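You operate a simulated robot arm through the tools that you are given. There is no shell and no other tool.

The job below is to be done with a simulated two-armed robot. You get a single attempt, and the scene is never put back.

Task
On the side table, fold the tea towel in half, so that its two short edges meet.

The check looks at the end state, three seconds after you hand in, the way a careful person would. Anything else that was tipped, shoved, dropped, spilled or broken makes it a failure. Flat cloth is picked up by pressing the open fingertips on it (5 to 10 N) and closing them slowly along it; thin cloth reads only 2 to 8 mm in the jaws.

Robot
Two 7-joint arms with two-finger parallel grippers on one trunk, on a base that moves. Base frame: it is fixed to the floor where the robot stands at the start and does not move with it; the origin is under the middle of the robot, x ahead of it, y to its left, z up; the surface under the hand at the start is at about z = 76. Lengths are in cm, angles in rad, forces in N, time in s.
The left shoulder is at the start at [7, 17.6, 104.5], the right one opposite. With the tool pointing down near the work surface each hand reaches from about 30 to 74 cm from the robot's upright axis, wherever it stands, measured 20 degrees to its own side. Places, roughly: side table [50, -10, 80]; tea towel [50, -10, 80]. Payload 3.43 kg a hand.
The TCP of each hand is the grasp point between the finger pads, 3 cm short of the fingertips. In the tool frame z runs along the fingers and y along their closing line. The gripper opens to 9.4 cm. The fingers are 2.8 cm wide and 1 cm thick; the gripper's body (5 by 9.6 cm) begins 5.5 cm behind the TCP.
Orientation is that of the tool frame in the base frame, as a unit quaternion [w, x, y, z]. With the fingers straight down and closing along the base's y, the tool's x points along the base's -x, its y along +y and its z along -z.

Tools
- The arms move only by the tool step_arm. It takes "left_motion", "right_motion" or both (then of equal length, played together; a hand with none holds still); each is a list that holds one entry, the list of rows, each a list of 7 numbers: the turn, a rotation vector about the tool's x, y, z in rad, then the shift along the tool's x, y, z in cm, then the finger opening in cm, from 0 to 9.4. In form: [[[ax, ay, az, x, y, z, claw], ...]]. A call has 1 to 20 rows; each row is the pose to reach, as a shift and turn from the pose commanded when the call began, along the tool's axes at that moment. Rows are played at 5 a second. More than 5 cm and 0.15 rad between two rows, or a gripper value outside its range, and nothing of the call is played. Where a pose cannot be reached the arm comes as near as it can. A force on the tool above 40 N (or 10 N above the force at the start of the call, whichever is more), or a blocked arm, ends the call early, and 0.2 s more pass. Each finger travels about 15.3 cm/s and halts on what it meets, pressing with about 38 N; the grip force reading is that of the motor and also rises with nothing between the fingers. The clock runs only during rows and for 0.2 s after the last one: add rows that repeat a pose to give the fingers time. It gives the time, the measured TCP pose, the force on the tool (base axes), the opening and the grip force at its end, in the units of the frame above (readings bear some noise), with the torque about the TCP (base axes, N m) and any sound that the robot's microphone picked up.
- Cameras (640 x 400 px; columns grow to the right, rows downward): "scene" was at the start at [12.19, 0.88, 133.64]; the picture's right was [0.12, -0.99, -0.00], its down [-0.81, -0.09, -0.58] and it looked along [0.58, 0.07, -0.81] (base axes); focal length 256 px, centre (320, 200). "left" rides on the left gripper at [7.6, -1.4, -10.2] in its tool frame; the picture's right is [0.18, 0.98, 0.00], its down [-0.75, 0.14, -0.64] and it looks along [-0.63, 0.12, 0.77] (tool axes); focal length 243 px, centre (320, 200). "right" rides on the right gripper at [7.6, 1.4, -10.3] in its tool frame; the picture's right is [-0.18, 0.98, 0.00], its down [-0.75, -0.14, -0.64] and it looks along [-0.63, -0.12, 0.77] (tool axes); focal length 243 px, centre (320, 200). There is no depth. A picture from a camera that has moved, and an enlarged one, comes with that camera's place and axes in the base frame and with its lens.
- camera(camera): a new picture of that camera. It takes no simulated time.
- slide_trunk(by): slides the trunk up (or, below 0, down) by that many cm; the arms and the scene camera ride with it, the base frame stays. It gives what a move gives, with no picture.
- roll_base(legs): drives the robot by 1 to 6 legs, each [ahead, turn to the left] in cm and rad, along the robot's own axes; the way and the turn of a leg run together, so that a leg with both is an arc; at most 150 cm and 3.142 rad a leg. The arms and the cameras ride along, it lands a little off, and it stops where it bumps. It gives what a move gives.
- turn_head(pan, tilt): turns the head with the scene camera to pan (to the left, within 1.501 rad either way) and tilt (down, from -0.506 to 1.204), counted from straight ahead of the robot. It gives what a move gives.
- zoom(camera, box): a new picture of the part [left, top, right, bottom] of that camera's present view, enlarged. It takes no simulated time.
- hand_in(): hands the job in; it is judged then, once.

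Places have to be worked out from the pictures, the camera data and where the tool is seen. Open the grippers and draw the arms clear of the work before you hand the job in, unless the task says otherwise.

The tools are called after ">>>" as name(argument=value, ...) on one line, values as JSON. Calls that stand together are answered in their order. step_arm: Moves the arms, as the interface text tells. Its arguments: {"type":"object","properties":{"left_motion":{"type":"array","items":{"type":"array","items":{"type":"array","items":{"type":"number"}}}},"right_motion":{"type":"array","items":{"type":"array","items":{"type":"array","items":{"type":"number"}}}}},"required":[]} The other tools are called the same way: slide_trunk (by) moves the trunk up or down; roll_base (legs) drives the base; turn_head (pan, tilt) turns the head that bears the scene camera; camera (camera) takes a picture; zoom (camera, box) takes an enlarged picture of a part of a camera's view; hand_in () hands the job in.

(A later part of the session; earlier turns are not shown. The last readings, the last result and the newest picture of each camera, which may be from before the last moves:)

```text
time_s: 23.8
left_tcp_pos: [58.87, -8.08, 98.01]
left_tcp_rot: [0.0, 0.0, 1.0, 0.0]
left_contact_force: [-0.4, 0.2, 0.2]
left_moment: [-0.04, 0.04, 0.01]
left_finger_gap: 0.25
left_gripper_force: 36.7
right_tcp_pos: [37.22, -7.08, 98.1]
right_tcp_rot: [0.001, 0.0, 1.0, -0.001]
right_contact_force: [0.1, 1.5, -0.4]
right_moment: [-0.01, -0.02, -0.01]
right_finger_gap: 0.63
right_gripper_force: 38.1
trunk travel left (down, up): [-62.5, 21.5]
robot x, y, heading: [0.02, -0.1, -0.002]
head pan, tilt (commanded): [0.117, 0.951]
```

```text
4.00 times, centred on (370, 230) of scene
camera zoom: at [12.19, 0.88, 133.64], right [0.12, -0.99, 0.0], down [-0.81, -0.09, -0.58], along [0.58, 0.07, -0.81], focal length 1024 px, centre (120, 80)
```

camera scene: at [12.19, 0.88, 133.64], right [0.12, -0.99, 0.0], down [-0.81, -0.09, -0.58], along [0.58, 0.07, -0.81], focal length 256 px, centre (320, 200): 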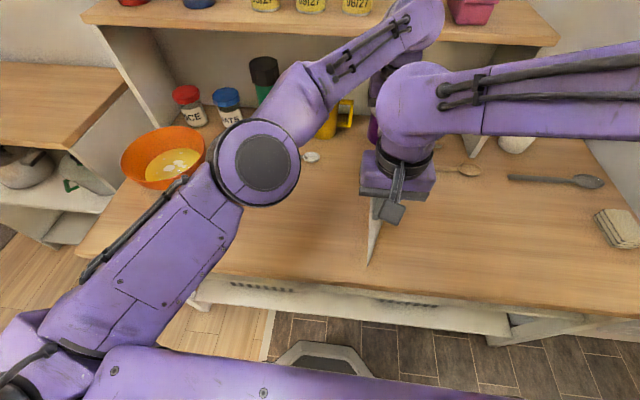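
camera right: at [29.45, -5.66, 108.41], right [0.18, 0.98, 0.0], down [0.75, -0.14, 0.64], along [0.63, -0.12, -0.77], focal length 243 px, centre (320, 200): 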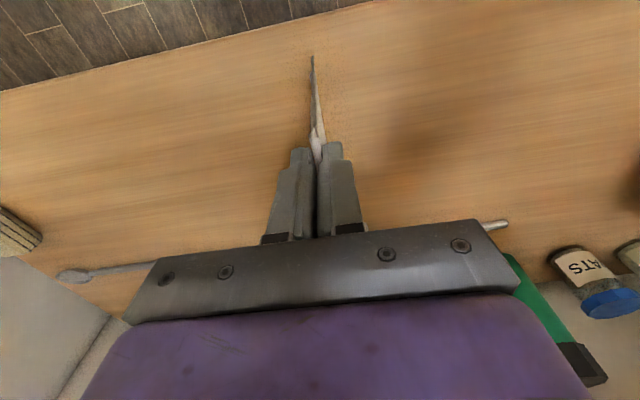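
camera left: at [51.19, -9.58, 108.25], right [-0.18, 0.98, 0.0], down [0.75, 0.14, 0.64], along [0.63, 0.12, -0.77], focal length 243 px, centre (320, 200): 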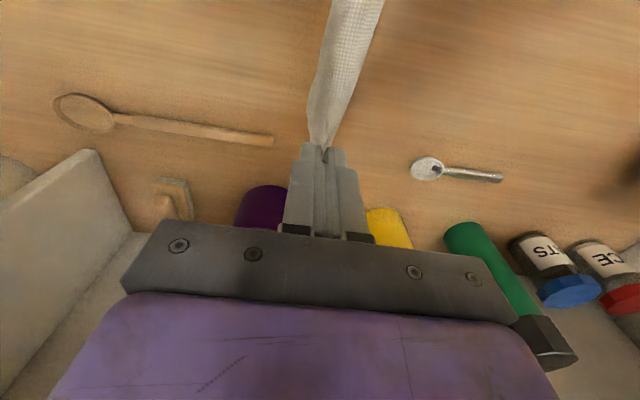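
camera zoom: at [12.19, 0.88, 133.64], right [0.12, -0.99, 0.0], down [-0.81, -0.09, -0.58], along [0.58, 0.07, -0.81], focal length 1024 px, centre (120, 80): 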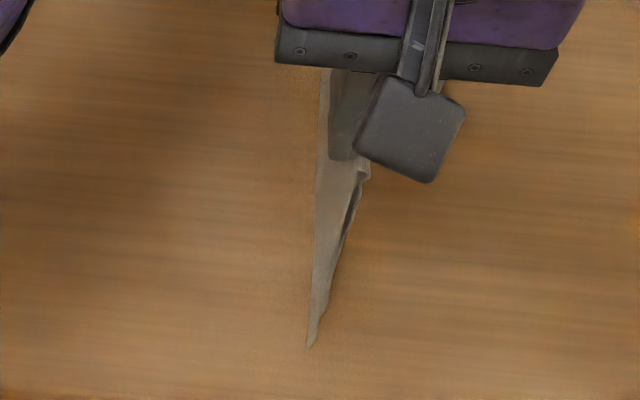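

The near-side bottom corners may differ slightly in height, so I take closer zooms to measure the mismatch.

>>> zoom(camera="scene", box=[345, 210, 395, 275])

>>> zoom(camera="right", box=[285, 40, 345, 100])

>>> zoom(camera="left", box=[290, 0, 400, 70])

```text
6.15 times, centred on (370, 242) of scene
camera zoom: at [12.19, 0.88, 133.64], right [0.12, -0.99, 0.0], down [-0.81, -0.09, -0.58], along [0.58, 0.07, -0.81], focal length 1576 px, centre (12, -62)
```

zoom: 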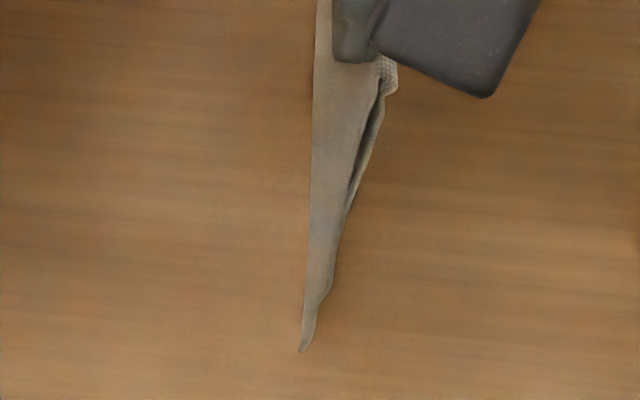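

```text
6.67 times, centred on (315, 70) of right
camera zoom: at [29.45, -5.66, 108.41], right [0.18, 0.98, 0.0], down [0.75, -0.14, 0.64], along [0.63, -0.12, -0.77], focal length 1618 px, centre (353, 1067)
```

zoom: 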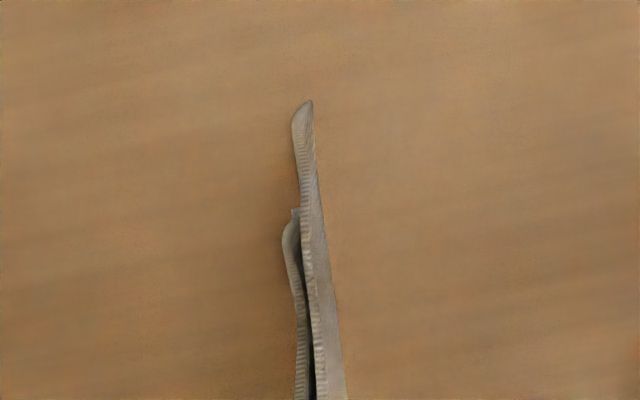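

```text
5.71 times, centred on (345, 35) of left
camera zoom: at [51.19, -9.58, 108.25], right [-0.18, 0.98, 0.0], down [0.75, 0.14, 0.64], along [0.63, 0.12, -0.77], focal length 1386 px, centre (177, 1143)
```

zoom: 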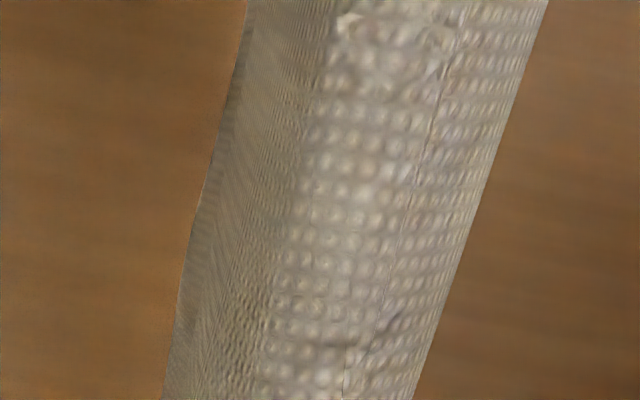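

The near corner of the right half appears about 4 cm higher than that of the left half. I look closely at the pinch points to see whether the right hand has bunched extra cloth.

>>> zoom(camera="right", box=[280, 90, 360, 170])

>>> zoom(camera="left", box=[280, 70, 400, 170])

>>> zoom(camera="scene", box=[340, 190, 410, 240])

```text
5.00 times, centred on (320, 130) of right
camera zoom: at [29.45, -5.66, 108.41], right [0.18, 0.98, 0.0], down [0.75, -0.14, 0.64], along [0.63, -0.12, -0.77], focal length 1213 px, centre (320, 550)
```

zoom: 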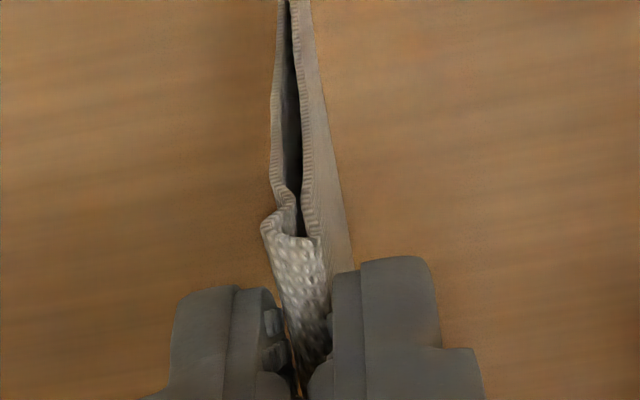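

```text
4.00 times, centred on (340, 120) of left
camera zoom: at [51.19, -9.58, 108.25], right [-0.18, 0.98, 0.0], down [0.75, 0.14, 0.64], along [0.63, 0.12, -0.77], focal length 970 px, centre (240, 520)
```

zoom: 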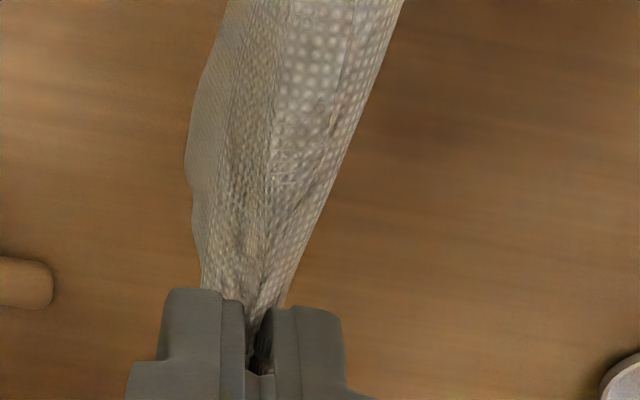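

```text
8.00 times, centred on (375, 215) of scene
camera zoom: at [12.19, 0.88, 133.64], right [0.12, -0.99, 0.0], down [-0.81, -0.09, -0.58], along [0.58, 0.07, -0.81], focal length 2049 px, centre (-120, 80)
```

zoom: 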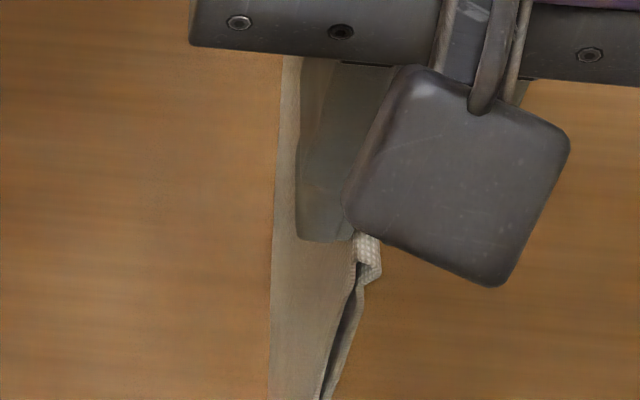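

The near pinch looks clean apart from a small pucker. I'll lay the towel with the right half on top so any shortfall can be corrected from above, and to leave room for that I first shift the hanging towel 7.5 cm to the right.

>>> step_arm(left_motion=[[[0, 0, 0, 0, -0.5, 0, 0], [0, 0, 0, 0, -1.3, 0, 0], [0, 0, 0, 0, -2.2, 0, 0], [0, 0, 0, 0, -3.1, 0, 0], [0, 0, 0, 0, -4, 0, 0], [0, 0, 0, 0, -4.9, 0, 0], [0, 0, 0, 0, -5.8, 0, 0], [0, 0, 0, 0, -6.6, 0, 0], [0, 0, 0, 0, -7.2, 0, 0], [0, 0, 0, 0, -7.5, 0, 0], [0, 0, 0, 0, -7.5, 0, 0], [0, 0, 0, 0, -7.5, 0, 0], [0, 0, 0, 0, -7.5, 0, 0], [0, 0, 0, 0, -7.5, 0, 0]]], right_motion=[[[0, 0, 0, 0, -0.5, 0, 0], [0, 0, 0, 0, -1.3, 0, 0], [0, 0, 0, 0, -2.2, 0, 0], [0, 0, 0, 0, -3.1, 0, 0], [0, 0, 0, 0, -4, 0, 0], [0, 0, 0, 0, -4.9, 0, 0], [0, 0, 0, 0, -5.8, 0, 0], [0, 0, 0, 0, -6.6, 0, 0], [0, 0, 0, 0, -7.2, 0, 0], [0, 0, 0, 0, -7.5, 0, 0], [0, 0, 0, 0, -7.5, 0, 0], [0, 0, 0, 0, -7.5, 0, 0], [0, 0, 0, 0, -7.5, 0, 0], [0, 0, 0, 0, -7.5, 0, 0]]])

>>> camera(camera="scene")

>>> zoom(camera="scene", box=[340, 160, 460, 280])

>>> zoom(camera="right", box=[270, 40, 370, 160])

```text
time_s: 26.8
left_tcp_pos: [55.95, -12.44, 97.5]
left_tcp_rot: [0.001, 0.0, 1.0, 0.0]
left_contact_force: [-0.1, 0.1, -0.7]
left_moment: [0.02, 0.0, 0.05]
left_finger_gap: 0.26
left_gripper_force: 37.3
left hand out of reach, approached as far as the arm can: row 1, 2, 3, 4, 5, 6, 7, 8, 9, 10, 11, 12, 13, 14
right_tcp_pos: [37.2, -14.36, 98.03]
right_tcp_rot: [0.0, 0.0, 1.0, 0.0]
right_contact_force: [-0.3, -0.5, -0.8]
right_moment: [0.02, 0.02, 0.01]
right_finger_gap: 0.63
right_gripper_force: 38.4
trunk travel left (down, up): [-62.5, 21.5]
robot x, y, heading: [0.31, -0.1, -0.001]
head pan, tilt (commanded): [0.117, 0.951]
```

```text
taken
camera scene: at [12.18, 0.86, 133.64], right [0.12, -0.99, 0.0], down [-0.81, -0.09, -0.58], along [0.58, 0.07, -0.81], focal length 256 px, centre (320, 200)
```

scene: 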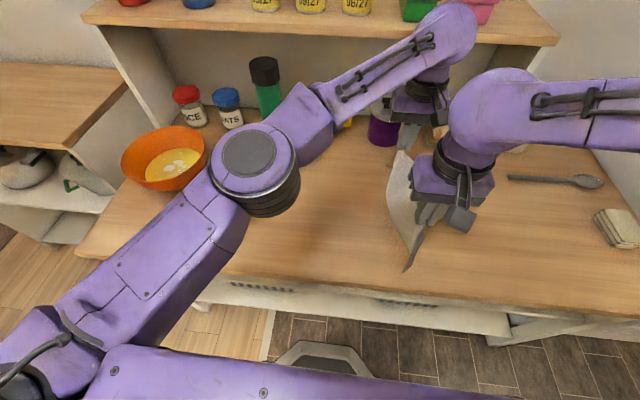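

```text
3.33 times, centred on (400, 220) of scene
camera zoom: at [12.18, 0.86, 133.64], right [0.12, -0.99, 0.0], down [-0.81, -0.09, -0.58], along [0.58, 0.07, -0.81], focal length 854 px, centre (53, 133)
```

zoom: 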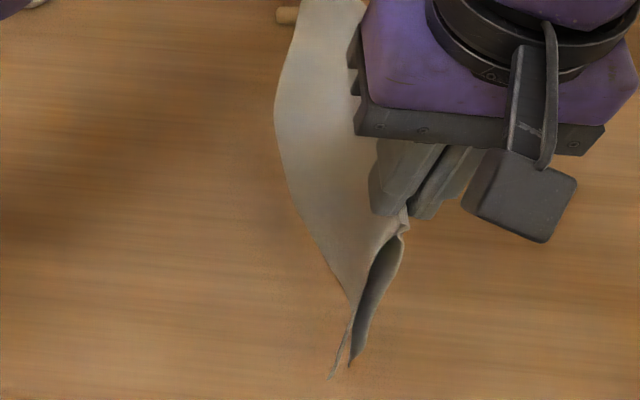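

```text
3.33 times, centred on (320, 100) of right
camera zoom: at [29.49, -13.09, 108.3], right [0.18, 0.98, 0.0], down [0.75, -0.14, 0.64], along [0.63, -0.12, -0.77], focal length 809 px, centre (320, 533)
```

zoom: 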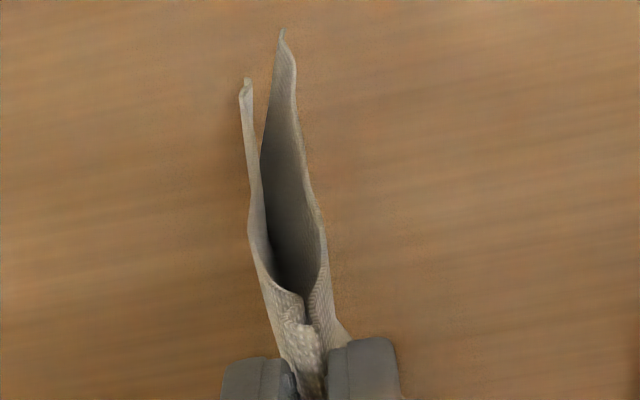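

With the halves parted here I can measure them properly: the near corners are at z≈79.8 and 80.1, so they match and the earlier mismatch was only one half hiding the other. The left arm ran out of reach at (56, -12.4), so I go back to y≈-7.5.

>>> step_arm(left_motion=[[[0, 0, 0, 0, 0.8, 0, 0], [0, 0, 0, 0, 1.6, 0, 0], [0, 0, 0, 0, 2.5, 0, 0], [0, 0, 0, 0, 3.4, 0, 0], [0, 0, 0, 0, 4.3, 0, 0], [0, 0, 0, 0, 5.2, 0, 0], [0, 0, 0, 0, 6.1, 0, 0], [0, 0, 0, 0, 6.9, 0, 0], [0, 0, 0, 0, 7.5, 0, 0], [0, 0, 0, 0, 7.5, 0, 0], [0, 0, 0, 0, 7.5, 0, 0]]], right_motion=[[[0, 0, 0, 0, 0.8, 0, 0], [0, 0, 0, 0, 1.6, 0, 0], [0, 0, 0, 0, 2.5, 0, 0], [0, 0, 0, 0, 3.4, 0, 0], [0, 0, 0, 0, 4.3, 0, 0], [0, 0, 0, 0, 5.2, 0, 0], [0, 0, 0, 0, 6.1, 0, 0], [0, 0, 0, 0, 6.9, 0, 0], [0, 0, 0, 0, 7.5, 0, 0], [0, 0, 0, 0, 7.5, 0, 0], [0, 0, 0, 0, 7.5, 0, 0]]])

>>> camera(camera="right")

>>> camera(camera="left")

```text
time_s: 29.2
left_tcp_pos: [55.7, -5.03, 97.36]
left_tcp_rot: [0.0, 0.0, 1.0, 0.0]
left_contact_force: [0.9, -0.5, 0.1]
left_moment: [-0.01, 0.0, 0.0]
left_finger_gap: 0.27
left_gripper_force: 36.8
right_tcp_pos: [37.11, -7.0, 98.1]
right_tcp_rot: [0.001, 0.0, 1.0, 0.0]
right_contact_force: [0.8, 0.1, 0.3]
right_moment: [0.06, 0.02, 0.0]
right_finger_gap: 0.6
right_gripper_force: 37.7
trunk travel left (down, up): [-62.5, 21.5]
robot x, y, heading: [0.01, -0.03, -0.001]
head pan, tilt (commanded): [0.117, 0.951]
```

```text
taken
camera right: at [29.45, -5.7, 108.47], right [0.18, 0.98, 0.0], down [0.75, -0.14, 0.64], along [0.63, -0.12, -0.77], focal length 243 px, centre (320, 200)
```

right: 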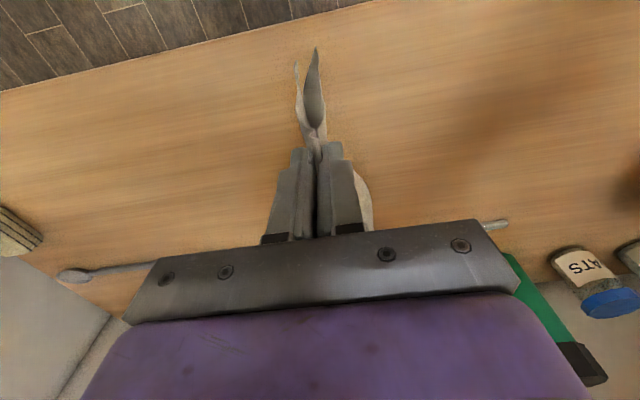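

```text
taken
camera left: at [48.08, -6.51, 107.58], right [-0.18, 0.98, 0.0], down [0.75, 0.14, 0.64], along [0.63, 0.12, -0.77], focal length 243 px, centre (320, 200)
```

left: 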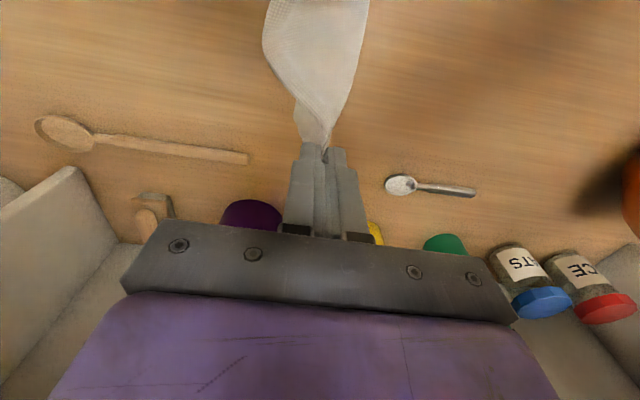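

The left command was clipped at its reach limit, so the left hand is now at (55.7, -5.0) and the cloth hangs slack between the hands. I move it back out to (58.8, -7.0, 98) to stretch the fold line straight again.

>>> step_arm(left_motion=[[[0, 0, 0, -0.7, -0.5, -0.2, 0], [0, 0, 0, -1.4, -1, -0.4, 0], [0, 0, 0, -2.1, -1.4, -0.6, 0], [0, 0, 0, -2.7, -1.8, -0.7, 0], [0, 0, 0, -3.1, -2, -0.7, 0], [0, 0, 0, -3.1, -2, -0.7, 0], [0, 0, 0, -3.1, -2, -0.7, 0], [0, 0, 0, -3.1, -2, -0.7, 0]]])

>>> camera(camera="right")

>>> camera(camera="left")

>>> zoom(camera="scene", box=[320, 160, 440, 280])

```text
time_s: 31.0
left_tcp_pos: [58.85, -7.04, 98.12]
left_tcp_rot: [-0.001, 0.002, 1.0, 0.0]
left_contact_force: [-0.2, 0.6, 0.6]
left_moment: [0.0, -0.02, 0.0]
left_finger_gap: 0.21
left_gripper_force: 37.7
right_tcp_pos: [37.22, -7.02, 98.18]
right_tcp_rot: [0.0, 0.0, 1.0, 0.0]
right_contact_force: [0.5, -0.4, 0.7]
right_moment: [0.02, -0.01, -0.01]
right_finger_gap: 0.61
right_gripper_force: 38.1
trunk travel left (down, up): [-62.5, 21.5]
robot x, y, heading: [-0.23, -0.06, -0.002]
head pan, tilt (commanded): [0.117, 0.951]
```

```text
taken
camera right: at [29.46, -5.71, 108.46], right [0.18, 0.98, 0.0], down [0.75, -0.14, 0.64], along [0.63, -0.12, -0.77], focal length 243 px, centre (320, 200)
```

right: 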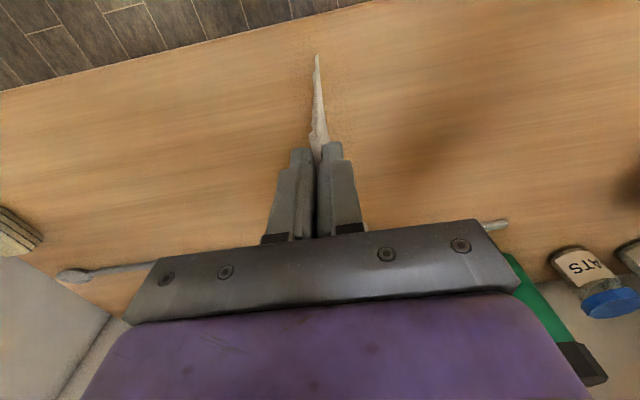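

```text
taken
camera left: at [51.16, -8.55, 108.36], right [-0.18, 0.98, 0.0], down [0.75, 0.14, 0.64], along [0.63, 0.12, -0.77], focal length 243 px, centre (320, 200)
```

left: 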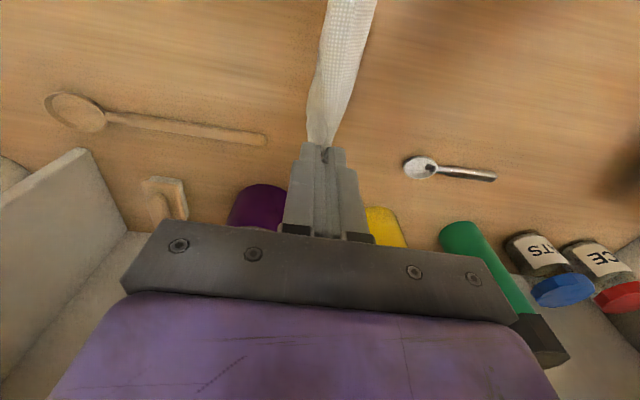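

```text
3.33 times, centred on (380, 220) of scene
camera zoom: at [12.19, 0.88, 133.64], right [0.12, -0.99, 0.0], down [-0.81, -0.09, -0.58], along [0.58, 0.07, -0.81], focal length 854 px, centre (120, 133)
```

zoom: 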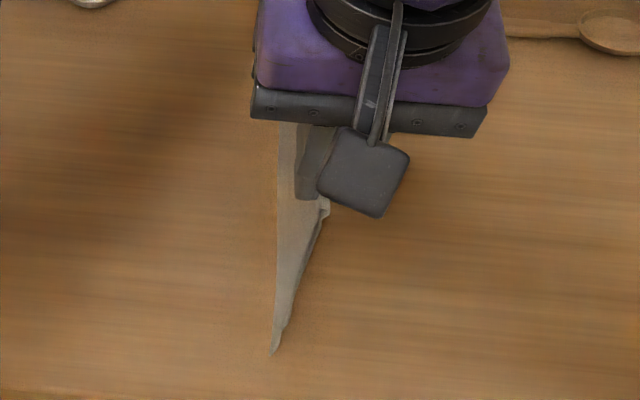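

The fold line is straight again and both halves hang together. I now lower until the short edges touch the table and begin moving both hands to +y so the edges trail behind.

>>> step_arm(left_motion=[[[0, 0, 0, 0, 0, 0.8, 0], [0, 0, 0, 0, 0, 1.6, 0], [0, 0, 0, 0, 0, 2.4, 0], [0, 0, 0, 0, 0, 3.2, 0], [0, 0, 0, 0, 0.3, 4.1, 0], [0, 0, 0, 0, 1.0, 4.2, 0], [0, 0, 0, 0, 1.8, 4.3, 0], [0, 0, 0, 0, 2.6, 4.4, 0], [0, 0, 0, 0, 3.4, 4.5, 0], [0, 0, 0, 0, 4.2, 4.7, 0], [0, 0, 0, 0, 5.0, 5.0, 0], [0, 0, 0, 0, 5.0, 5.0, 0]]], right_motion=[[[0, 0, 0, 0, 0, 0.8, 0], [0, 0, 0, 0, 0, 1.6, 0], [0, 0, 0, 0, 0, 2.4, 0], [0, 0, 0, 0, 0, 3.2, 0], [0, 0, 0, 0, 0.3, 4.1, 0], [0, 0, 0, 0, 1.0, 4.2, 0], [0, 0, 0, 0, 1.8, 4.3, 0], [0, 0, 0, 0, 2.6, 4.4, 0], [0, 0, 0, 0, 3.4, 4.5, 0], [0, 0, 0, 0, 4.2, 4.7, 0], [0, 0, 0, 0, 5.0, 5.0, 0], [0, 0, 0, 0, 5.0, 5.0, 0]]])

>>> camera(camera="right")

>>> camera(camera="left")

>>> zoom(camera="scene", box=[290, 150, 450, 290])

```text
time_s: 33.6
left_tcp_pos: [58.9, -2.04, 93.19]
left_tcp_rot: [0.001, 0.001, 1.0, 0.001]
left_contact_force: [-0.3, -0.3, -0.5]
left_moment: [0.0, 0.02, 0.0]
left_finger_gap: 0.26
left_gripper_force: 37.1
right_tcp_pos: [37.21, -2.05, 93.11]
right_tcp_rot: [0.0, 0.0, 1.0, 0.0]
right_contact_force: [0.3, -0.2, -0.3]
right_moment: [0.01, -0.04, -0.02]
right_finger_gap: 0.63
right_gripper_force: 38.1
trunk travel left (down, up): [-62.5, 21.5]
robot x, y, heading: [-0.08, -0.14, 0.0]
head pan, tilt (commanded): [0.117, 0.951]
```

```text
taken
camera right: at [29.48, -0.69, 103.38], right [0.18, 0.98, 0.0], down [0.75, -0.14, 0.64], along [0.63, -0.12, -0.77], focal length 243 px, centre (320, 200)
```

right: 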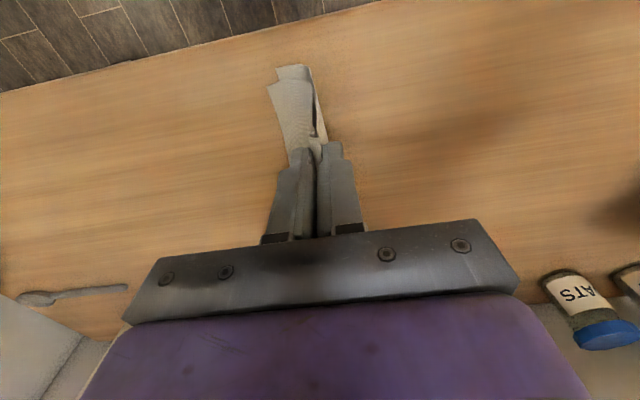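

```text
taken
camera left: at [51.16, -3.56, 103.33], right [-0.18, 0.98, 0.0], down [0.75, 0.14, 0.64], along [0.63, 0.12, -0.77], focal length 243 px, centre (320, 200)
```

left: 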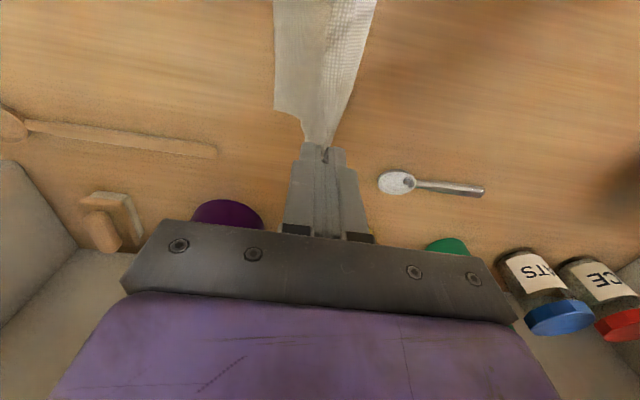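

```text
2.86 times, centred on (370, 220) of scene
camera zoom: at [12.19, 0.84, 133.64], right [0.12, -0.99, 0.0], down [-0.81, -0.09, -0.58], along [0.58, 0.07, -0.81], focal length 732 px, centre (177, 143)
```

zoom: 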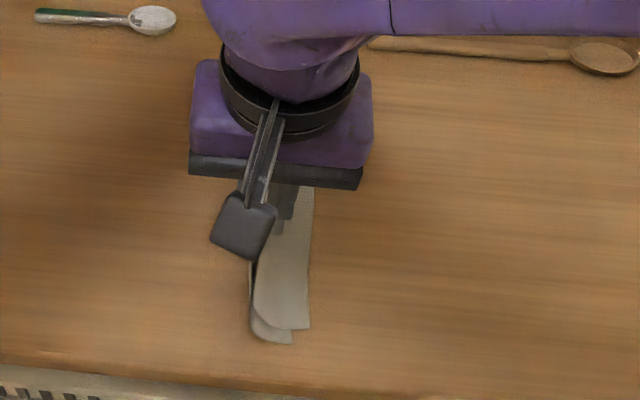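

Both edges touch and trail behind, with the near corners at about y=-7.2 (top) and -5.7 (bottom). I continue the laying arc to about 60 degrees and watch the right hand's reach.

>>> step_arm(left_motion=[[[0, 0, 0, 0, 1.0, 0.35, 0], [0, 0, 0, 0, 2.2, 1.1, 0], [0, 0, 0, 0, 3.3, 1.8, 0], [0, 0, 0, 0, 4.3, 2.6, 0], [0, 0, 0, 0, 5.2, 3.5, 0], [0, 0, 0, 0, 6.1, 4.4, 0], [0, 0, 0, 0, 6.9, 5.4, 0], [0, 0, 0, 0, 7.6, 6.5, 0], [0, 0, 0, 0, 7.6, 6.5, 0]]], right_motion=[[[0, 0, 0, 0, 1.0, 0.35, 0], [0, 0, 0, 0, 2.2, 1.1, 0], [0, 0, 0, 0, 3.3, 1.8, 0], [0, 0, 0, 0, 4.3, 2.6, 0], [0, 0, 0, 0, 5.2, 3.5, 0], [0, 0, 0, 0, 6.1, 4.4, 0], [0, 0, 0, 0, 6.9, 5.4, 0], [0, 0, 0, 0, 7.6, 6.5, 0], [0, 0, 0, 0, 7.6, 6.5, 0]]])

>>> camera(camera="right")

>>> camera(camera="left")

>>> camera(camera="scene")

```text
time_s: 35.6
left_tcp_pos: [58.82, 5.54, 86.43]
left_tcp_rot: [0.0, 0.0, 1.0, 0.0]
left_contact_force: [0.2, 0.4, -0.2]
left_moment: [0.0, -0.05, 0.04]
left_finger_gap: 0.26
left_gripper_force: 36.9
right_tcp_pos: [37.8, 5.97, 88.31]
right_tcp_rot: [0.008, 0.005, 1.0, 0.018]
right_contact_force: [-0.5, 0.4, 0.8]
right_moment: [0.03, 0.0, -0.04]
right_finger_gap: 0.65
right_gripper_force: 37.7
trunk travel left (down, up): [-62.5, 21.5]
robot x, y, heading: [0.21, -0.09, 0.001]
head pan, tilt (commanded): [0.117, 0.951]
```

```text
taken
camera right: at [29.96, 7.0, 98.43], right [0.2, 0.98, 0.04], down [0.74, -0.17, 0.65], along [0.64, -0.1, -0.76], focal length 243 px, centre (320, 200)
```

right: 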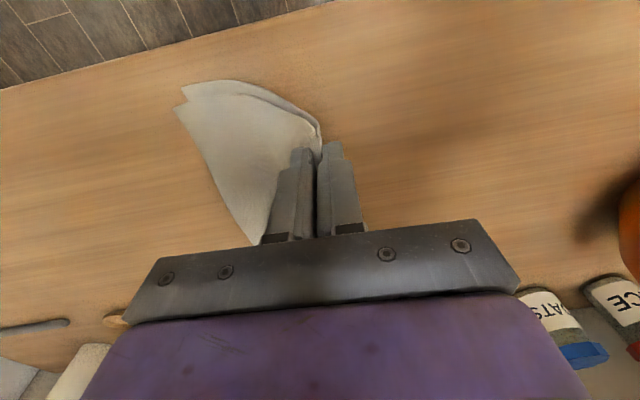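

```text
taken
camera left: at [51.15, 4.05, 96.75], right [-0.18, 0.98, 0.0], down [0.75, 0.14, 0.64], along [0.63, 0.12, -0.77], focal length 243 px, centre (320, 200)
```

left: 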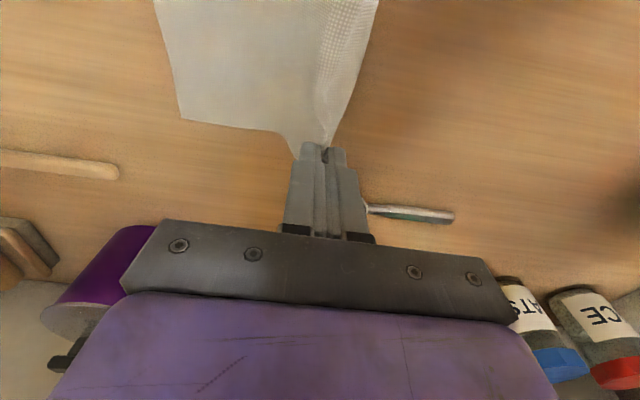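

```text
taken
camera scene: at [12.18, 0.87, 133.64], right [0.12, -0.99, 0.0], down [-0.81, -0.09, -0.58], along [0.58, 0.07, -0.81], focal length 256 px, centre (320, 200)
```

scene: 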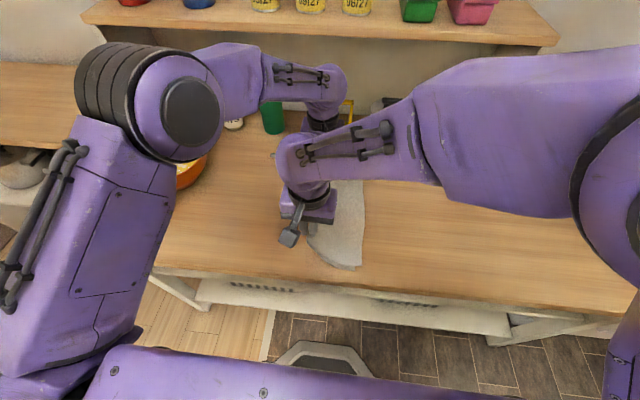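

The right hand has drifted 1.7 cm high as it crosses the midline, so I add a compensating offset to its command. I carry on down to about 80 degrees of the arc.

>>> step_arm(left_motion=[[[0, 0, 0, 0, 0.4, 0.8, 0], [0, 0, 0, 0, 0.9, 1.6, 0], [0, 0, 0, 0, 1.3, 2.4, 0], [0, 0, 0, 0, 1.6, 3.2, 0], [0, 0, 0, 0, 1.9, 4.0, 0], [0, 0, 0, 0, 2.1, 4.6, 0], [0, 0, 0, 0, 2.1, 4.6, 0]]], right_motion=[[[0, 0, 0, 0.1, 0.3, 1.1, 0], [0, 0, 0, 0.2, 0.7, 2.3, 0], [0, 0, 0, 0.3, 1.0, 3.4, 0], [0, 0, 0, 0.4, 1.2, 4.5, 0], [0, 0, 0, 0.5, 1.5, 5.5, 0], [0, 0, 0, 0.6, 1.7, 6.2, 0], [0, 0, 0, 0.6, 1.7, 6.2, 0]]])

>>> camera(camera="right")

>>> camera(camera="left")

>>> zoom(camera="scene", box=[270, 150, 430, 290])

```text
time_s: 37.4
left_tcp_pos: [58.95, 7.62, 81.96]
left_tcp_rot: [0.001, 0.0, 1.0, 0.0]
left_contact_force: [-0.2, -0.4, -1.6]
left_moment: [0.01, 0.01, 0.01]
left_finger_gap: 0.25
left_gripper_force: 36.5
right_tcp_pos: [38.94, 7.47, 83.87]
right_tcp_rot: [0.005, 0.031, 0.998, 0.047]
right_contact_force: [-0.3, -0.3, -0.2]
right_moment: [0.0, 0.02, 0.02]
right_finger_gap: 0.62
right_gripper_force: 38.4
trunk travel left (down, up): [-62.5, 21.5]
robot x, y, heading: [-0.12, 0.06, 0.0]
head pan, tilt (commanded): [0.117, 0.951]
stopped in row 7 (right hand): the arm was blocked; the commanded pose is now the measured one
```

```text
taken
camera right: at [31.12, 8.28, 94.04], right [0.25, 0.96, 0.09], down [0.73, -0.25, 0.63], along [0.63, -0.09, -0.77], focal length 243 px, centre (320, 200)
```

right: 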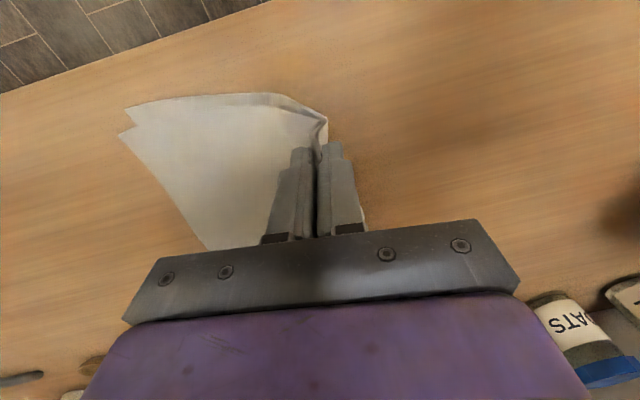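

```text
taken
camera left: at [51.22, 6.17, 92.17], right [-0.18, 0.98, 0.0], down [0.75, 0.14, 0.64], along [0.63, 0.12, -0.77], focal length 243 px, centre (320, 200)
```

left: 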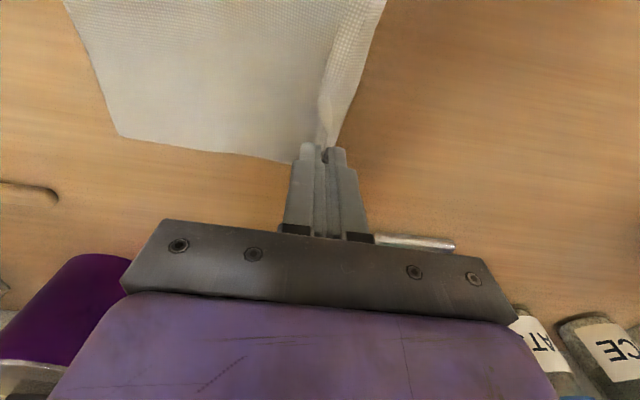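

```text
2.86 times, centred on (350, 220) of scene
camera zoom: at [12.2, 0.88, 133.64], right [0.12, -0.99, 0.0], down [-0.81, -0.09, -0.58], along [0.58, 0.07, -0.81], focal length 732 px, centre (234, 143)
```

zoom: 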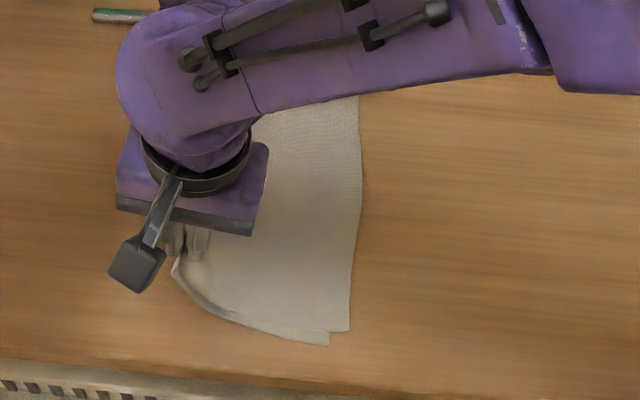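

The right arm is physically blocked from going lower there. The layers are nearly laid, but the bottom layer's edge lags the top one by about 1.7 cm at the near corner. A small left turn of the base will pull both layers taut to +y without asking more of the arms.

>>> roll_base(legs=[[0, 0.09]])

>>> camera(camera="right")

>>> camera(camera="left")

>>> camera(camera="scene")

```text
time_s: 38.3
left_tcp_pos: [57.94, 13.04, 82.09]
left_tcp_rot: [0.0, -0.044, 0.999, 0.0]
left_contact_force: [0.0, 0.1, 0.1]
left_moment: [-0.04, -0.01, -0.02]
left_finger_gap: 0.25
left_gripper_force: 37.1
right_tcp_pos: [38.08, 10.92, 83.78]
right_tcp_rot: [0.004, -0.014, 0.999, 0.048]
right_contact_force: [0.0, 0.3, 1.1]
right_moment: [0.04, 0.02, -0.01]
right_finger_gap: 0.63
right_gripper_force: 37.7
trunk travel left (down, up): [-62.5, 21.5]
robot x, y, heading: [0.08, 0.01, 0.091]
head pan, tilt (commanded): [0.117, 0.951]
```

```text
taken
camera right: at [30.19, 11.08, 94.03], right [0.16, 0.98, 0.09], down [0.75, -0.18, 0.63], along [0.64, -0.03, -0.77], focal length 243 px, centre (320, 200)
```

right: 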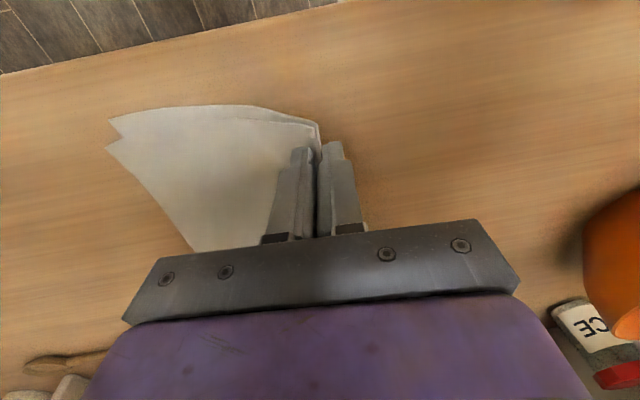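

```text
taken
camera left: at [50.43, 10.79, 92.16], right [-0.27, 0.96, 0.0], down [0.74, 0.21, 0.64], along [0.62, 0.17, -0.77], focal length 243 px, centre (320, 200)
```

left: 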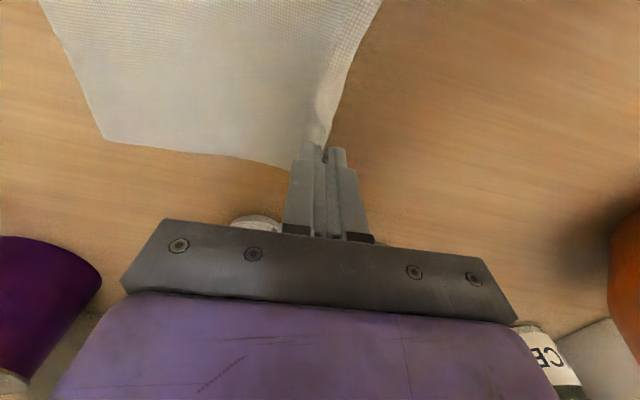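

```text
taken
camera scene: at [12.07, 2.01, 133.64], right [0.2, -0.98, 0.0], down [-0.8, -0.17, -0.58], along [0.57, 0.12, -0.81], focal length 256 px, centre (320, 200)
```

scene: 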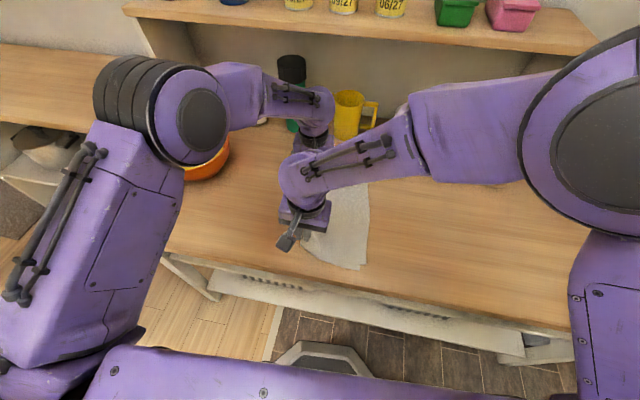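

The hands pulled the towel round and it now lies mostly flat, with both layers following. I raise the left hand to match the right and then lower both together with the trunk, since the right arm cannot go lower by itself.

>>> step_arm(left_motion=[[[0, 0, 0, 0, 0, -0.5, 0], [0, 0, 0, 0, 0, -1.0, 0], [0, 0, 0, 0, 0, -1.5, 0]]])

>>> slide_trunk(by=-3.2)

>>> camera(camera="right")

>>> camera(camera="left")

>>> zoom(camera="scene", box=[260, 140, 420, 290])

```text
time_s: 39.1
left_tcp_pos: [58.01, 12.86, 83.45]
left_tcp_rot: [0.001, -0.045, 0.999, 0.0]
left_contact_force: [-0.7, 0.5, -0.7]
left_moment: [-0.01, -0.02, -0.05]
left_finger_gap: 0.24
left_gripper_force: 36.8
right_tcp_pos: [37.97, 11.0, 83.79]
right_tcp_rot: [0.004, -0.013, 0.999, 0.049]
right_contact_force: [-0.4, -0.2, -0.6]
right_moment: [0.02, -0.01, 0.01]
right_finger_gap: 0.64
right_gripper_force: 38.1
trunk travel left (down, up): [-62.5, 21.5]
robot x, y, heading: [0.25, 0.0, 0.091]
head pan, tilt (commanded): [0.117, 0.951]
```

```text
time_s: 39.9
left_tcp_pos: [57.94, 13.01, 80.22]
left_tcp_rot: [0.0, -0.045, 0.999, 0.0]
left_contact_force: [0.7, 0.1, -0.6]
left_moment: [-0.01, -0.02, -0.02]
left_finger_gap: 0.26
left_gripper_force: 37.3
right_tcp_pos: [38.11, 10.92, 80.68]
right_tcp_rot: [0.004, -0.013, 0.999, 0.048]
right_contact_force: [0.3, -0.1, 0.1]
right_moment: [0.01, 0.0, -0.01]
right_finger_gap: 0.61
right_gripper_force: 38.2
trunk travel left (down, up): [-59.3, 24.7]
robot x, y, heading: [-0.08, -0.54, 0.091]
head pan, tilt (commanded): [0.117, 0.951]
```

```text
taken
camera right: at [30.18, 11.06, 90.87], right [0.16, 0.98, 0.1], down [0.75, -0.18, 0.63], along [0.64, -0.03, -0.77], focal length 243 px, centre (320, 200)
```

right: 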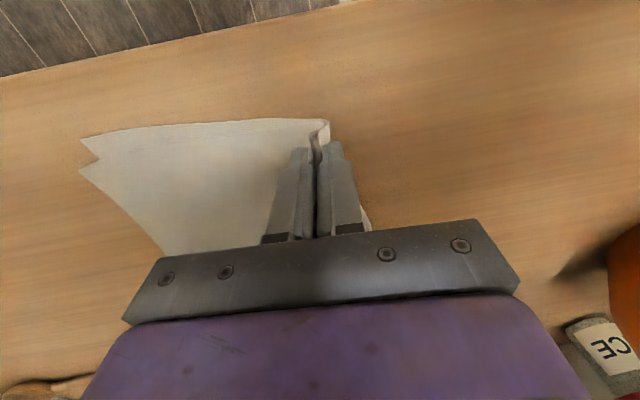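

```text
taken
camera left: at [50.44, 10.8, 90.47], right [-0.27, 0.96, 0.0], down [0.74, 0.21, 0.64], along [0.62, 0.17, -0.77], focal length 243 px, centre (320, 200)
```

left: 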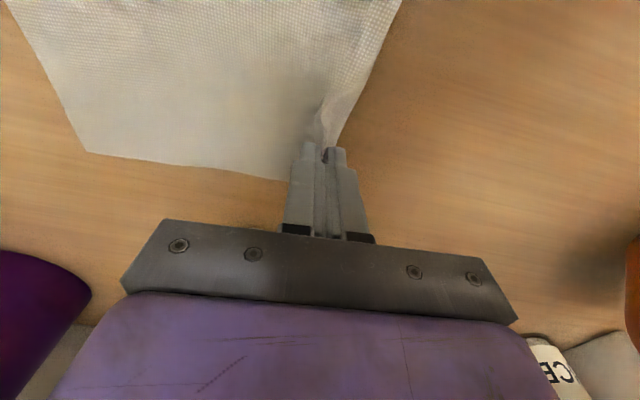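

```text
2.67 times, centred on (340, 215) of scene
camera zoom: at [12.02, 1.99, 130.45], right [0.21, -0.98, 0.0], down [-0.8, -0.17, -0.58], along [0.57, 0.12, -0.81], focal length 683 px, centre (267, 160)
```

zoom: 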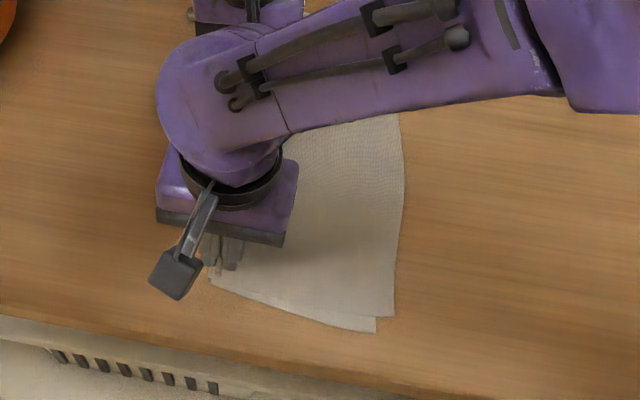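

The towel is nearly flat, and near corners show the top edge about 1.3 cm past the bottom edge. I pull both hands 1.3 cm further along +y to take up the slack by the fold before releasing.

>>> step_arm(left_motion=[[[0, 0, 0, 0, 0.5, 0.1, 0], [0, 0, 0, 0, 1.0, 0.2, 0], [0, 0, 0, 0, 1.4, 0.2, 0], [0, 0, 0, 0, 1.4, 0.2, 0]]], right_motion=[[[0, 0, 0, 0, 0.5, 0.1, 0], [0, 0, 0, 0, 1.0, 0.2, 0], [0, 0, 0, 0, 1.4, 0.3, 0], [0, 0, 0, 0, 1.4, 0.3, 0]]])

>>> camera(camera="right")

>>> camera(camera="left")

>>> zoom(camera="scene", box=[260, 140, 420, 290])

```text
time_s: 40.9
left_tcp_pos: [57.91, 14.45, 80.01]
left_tcp_rot: [-0.001, -0.044, 0.999, 0.0]
left_contact_force: [-0.5, -1.0, -0.5]
left_moment: [0.04, 0.0, -0.02]
left_finger_gap: 0.24
left_gripper_force: 36.6
right_tcp_pos: [38.76, 12.26, 81.69]
right_tcp_rot: [0.003, 0.0, 0.998, 0.068]
right_contact_force: [0.6, 0.1, -0.9]
right_moment: [0.05, 0.01, 0.0]
right_finger_gap: 0.63
right_gripper_force: 37.5
trunk travel left (down, up): [-59.3, 24.7]
robot x, y, heading: [-0.22, 0.19, 0.093]
head pan, tilt (commanded): [0.117, 0.951]
```

```text
taken
camera right: at [31.06, 12.26, 92.07], right [0.18, 0.97, 0.13], down [0.75, -0.23, 0.62], along [0.64, -0.02, -0.77], focal length 243 px, centre (320, 200)
```

right: 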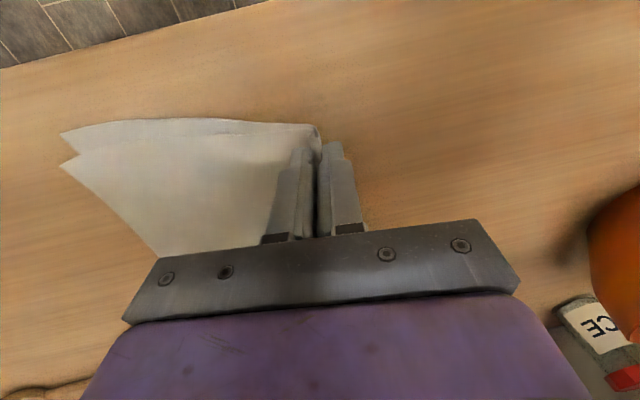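

```text
taken
camera left: at [50.35, 12.22, 90.24], right [-0.27, 0.96, 0.0], down [0.74, 0.21, 0.64], along [0.62, 0.17, -0.77], focal length 243 px, centre (320, 200)
```

left: 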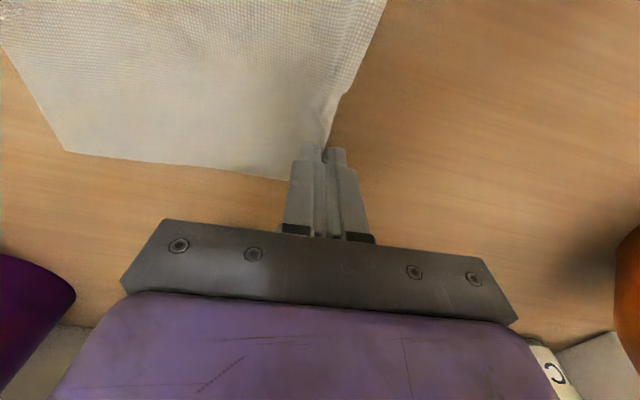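

```text
2.67 times, centred on (340, 215) of scene
camera zoom: at [12.06, 1.98, 130.44], right [0.2, -0.98, 0.0], down [-0.8, -0.17, -0.58], along [0.57, 0.12, -0.81], focal length 683 px, centre (267, 160)
```

zoom: 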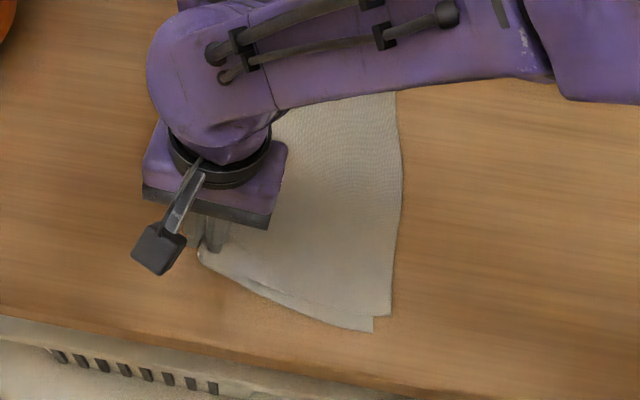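

The slack is taken up and both layers lie out nicely. I lower the trunk another 0.6 cm and then open the fingers gently to release the fold.

>>> slide_trunk(by=-0.6)

>>> step_arm(left_motion=[[[0, 0, 0, 0, 0, 0, 0.5], [0, 0, 0, 0, 0, 0, 1.0], [0, 0, 0, 0, 0, 0, 1.5], [0, 0, 0, 0, 0, 0, 2.0], [0, 0, 0, 0, 0, 0, 2.4], [0, 0, 0, 0, 0, 0, 2.4], [0, 0, 0, 0, 0, 0, 2.4]]], right_motion=[[[0, 0, 0, 0, 0, 0, 0.9], [0, 0, 0, 0, 0, 0, 1.3], [0, 0, 0, 0, 0, 0, 1.7], [0, 0, 0, 0, 0, 0, 2.1], [0, 0, 0, 0, 0, 0, 2.5], [0, 0, 0, 0, 0, 0, 2.5], [0, 0, 0, 0, 0, 0, 2.5]]])

>>> camera(camera="right")

>>> camera(camera="left")

```text
time_s: 41.4
left_tcp_pos: [57.87, 14.56, 79.55]
left_tcp_rot: [0.0, -0.044, 0.999, 0.0]
left_contact_force: [-0.3, 0.1, -0.3]
left_moment: [0.02, -0.01, -0.02]
left_finger_gap: 0.22
left_gripper_force: 37.3
right_tcp_pos: [38.75, 12.45, 81.17]
right_tcp_rot: [0.004, 0.0, 0.998, 0.068]
right_contact_force: [-0.4, 0.7, 0.1]
right_moment: [0.03, 0.03, -0.02]
right_finger_gap: 0.64
right_gripper_force: 37.7
trunk travel left (down, up): [-58.7, 25.3]
robot x, y, heading: [0.07, 0.0, 0.087]
head pan, tilt (commanded): [0.117, 0.951]
```

```text
time_s: 43.0
left_tcp_pos: [57.88, 14.28, 79.5]
left_tcp_rot: [0.0, -0.044, 0.999, -0.001]
left_contact_force: [0.2, 0.4, 0.4]
left_moment: [-0.01, -0.04, -0.01]
left_finger_gap: 2.41
left_gripper_force: 0.0
right_tcp_pos: [38.71, 12.45, 81.1]
right_tcp_rot: [0.003, 0.0, 0.998, 0.067]
right_contact_force: [-0.7, -0.9, 0.4]
right_moment: [-0.03, 0.01, 0.02]
right_finger_gap: 2.48
right_gripper_force: 0.1
trunk travel left (down, up): [-58.7, 25.3]
robot x, y, heading: [-0.68, -0.32, 0.093]
head pan, tilt (commanded): [0.117, 0.951]
```

```text
taken
camera right: at [31.02, 12.29, 91.5], right [0.18, 0.97, 0.13], down [0.75, -0.23, 0.62], along [0.64, -0.01, -0.77], focal length 243 px, centre (320, 200)
```

right: 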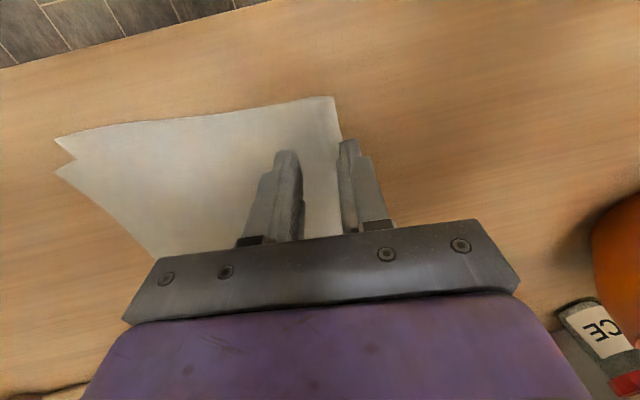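

```text
taken
camera left: at [50.35, 12.21, 89.64], right [-0.27, 0.96, 0.0], down [0.74, 0.21, 0.64], along [0.62, 0.17, -0.77], focal length 243 px, centre (320, 200)
```

left: 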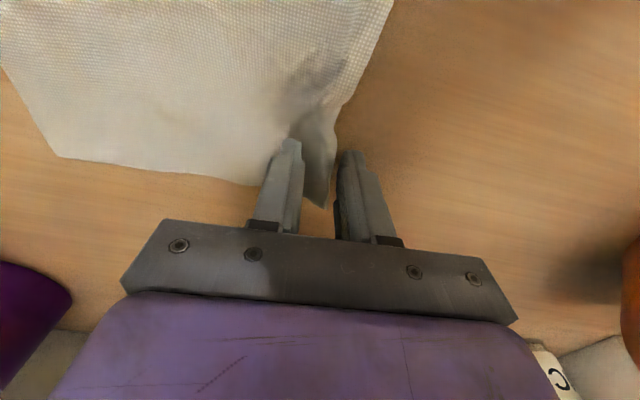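

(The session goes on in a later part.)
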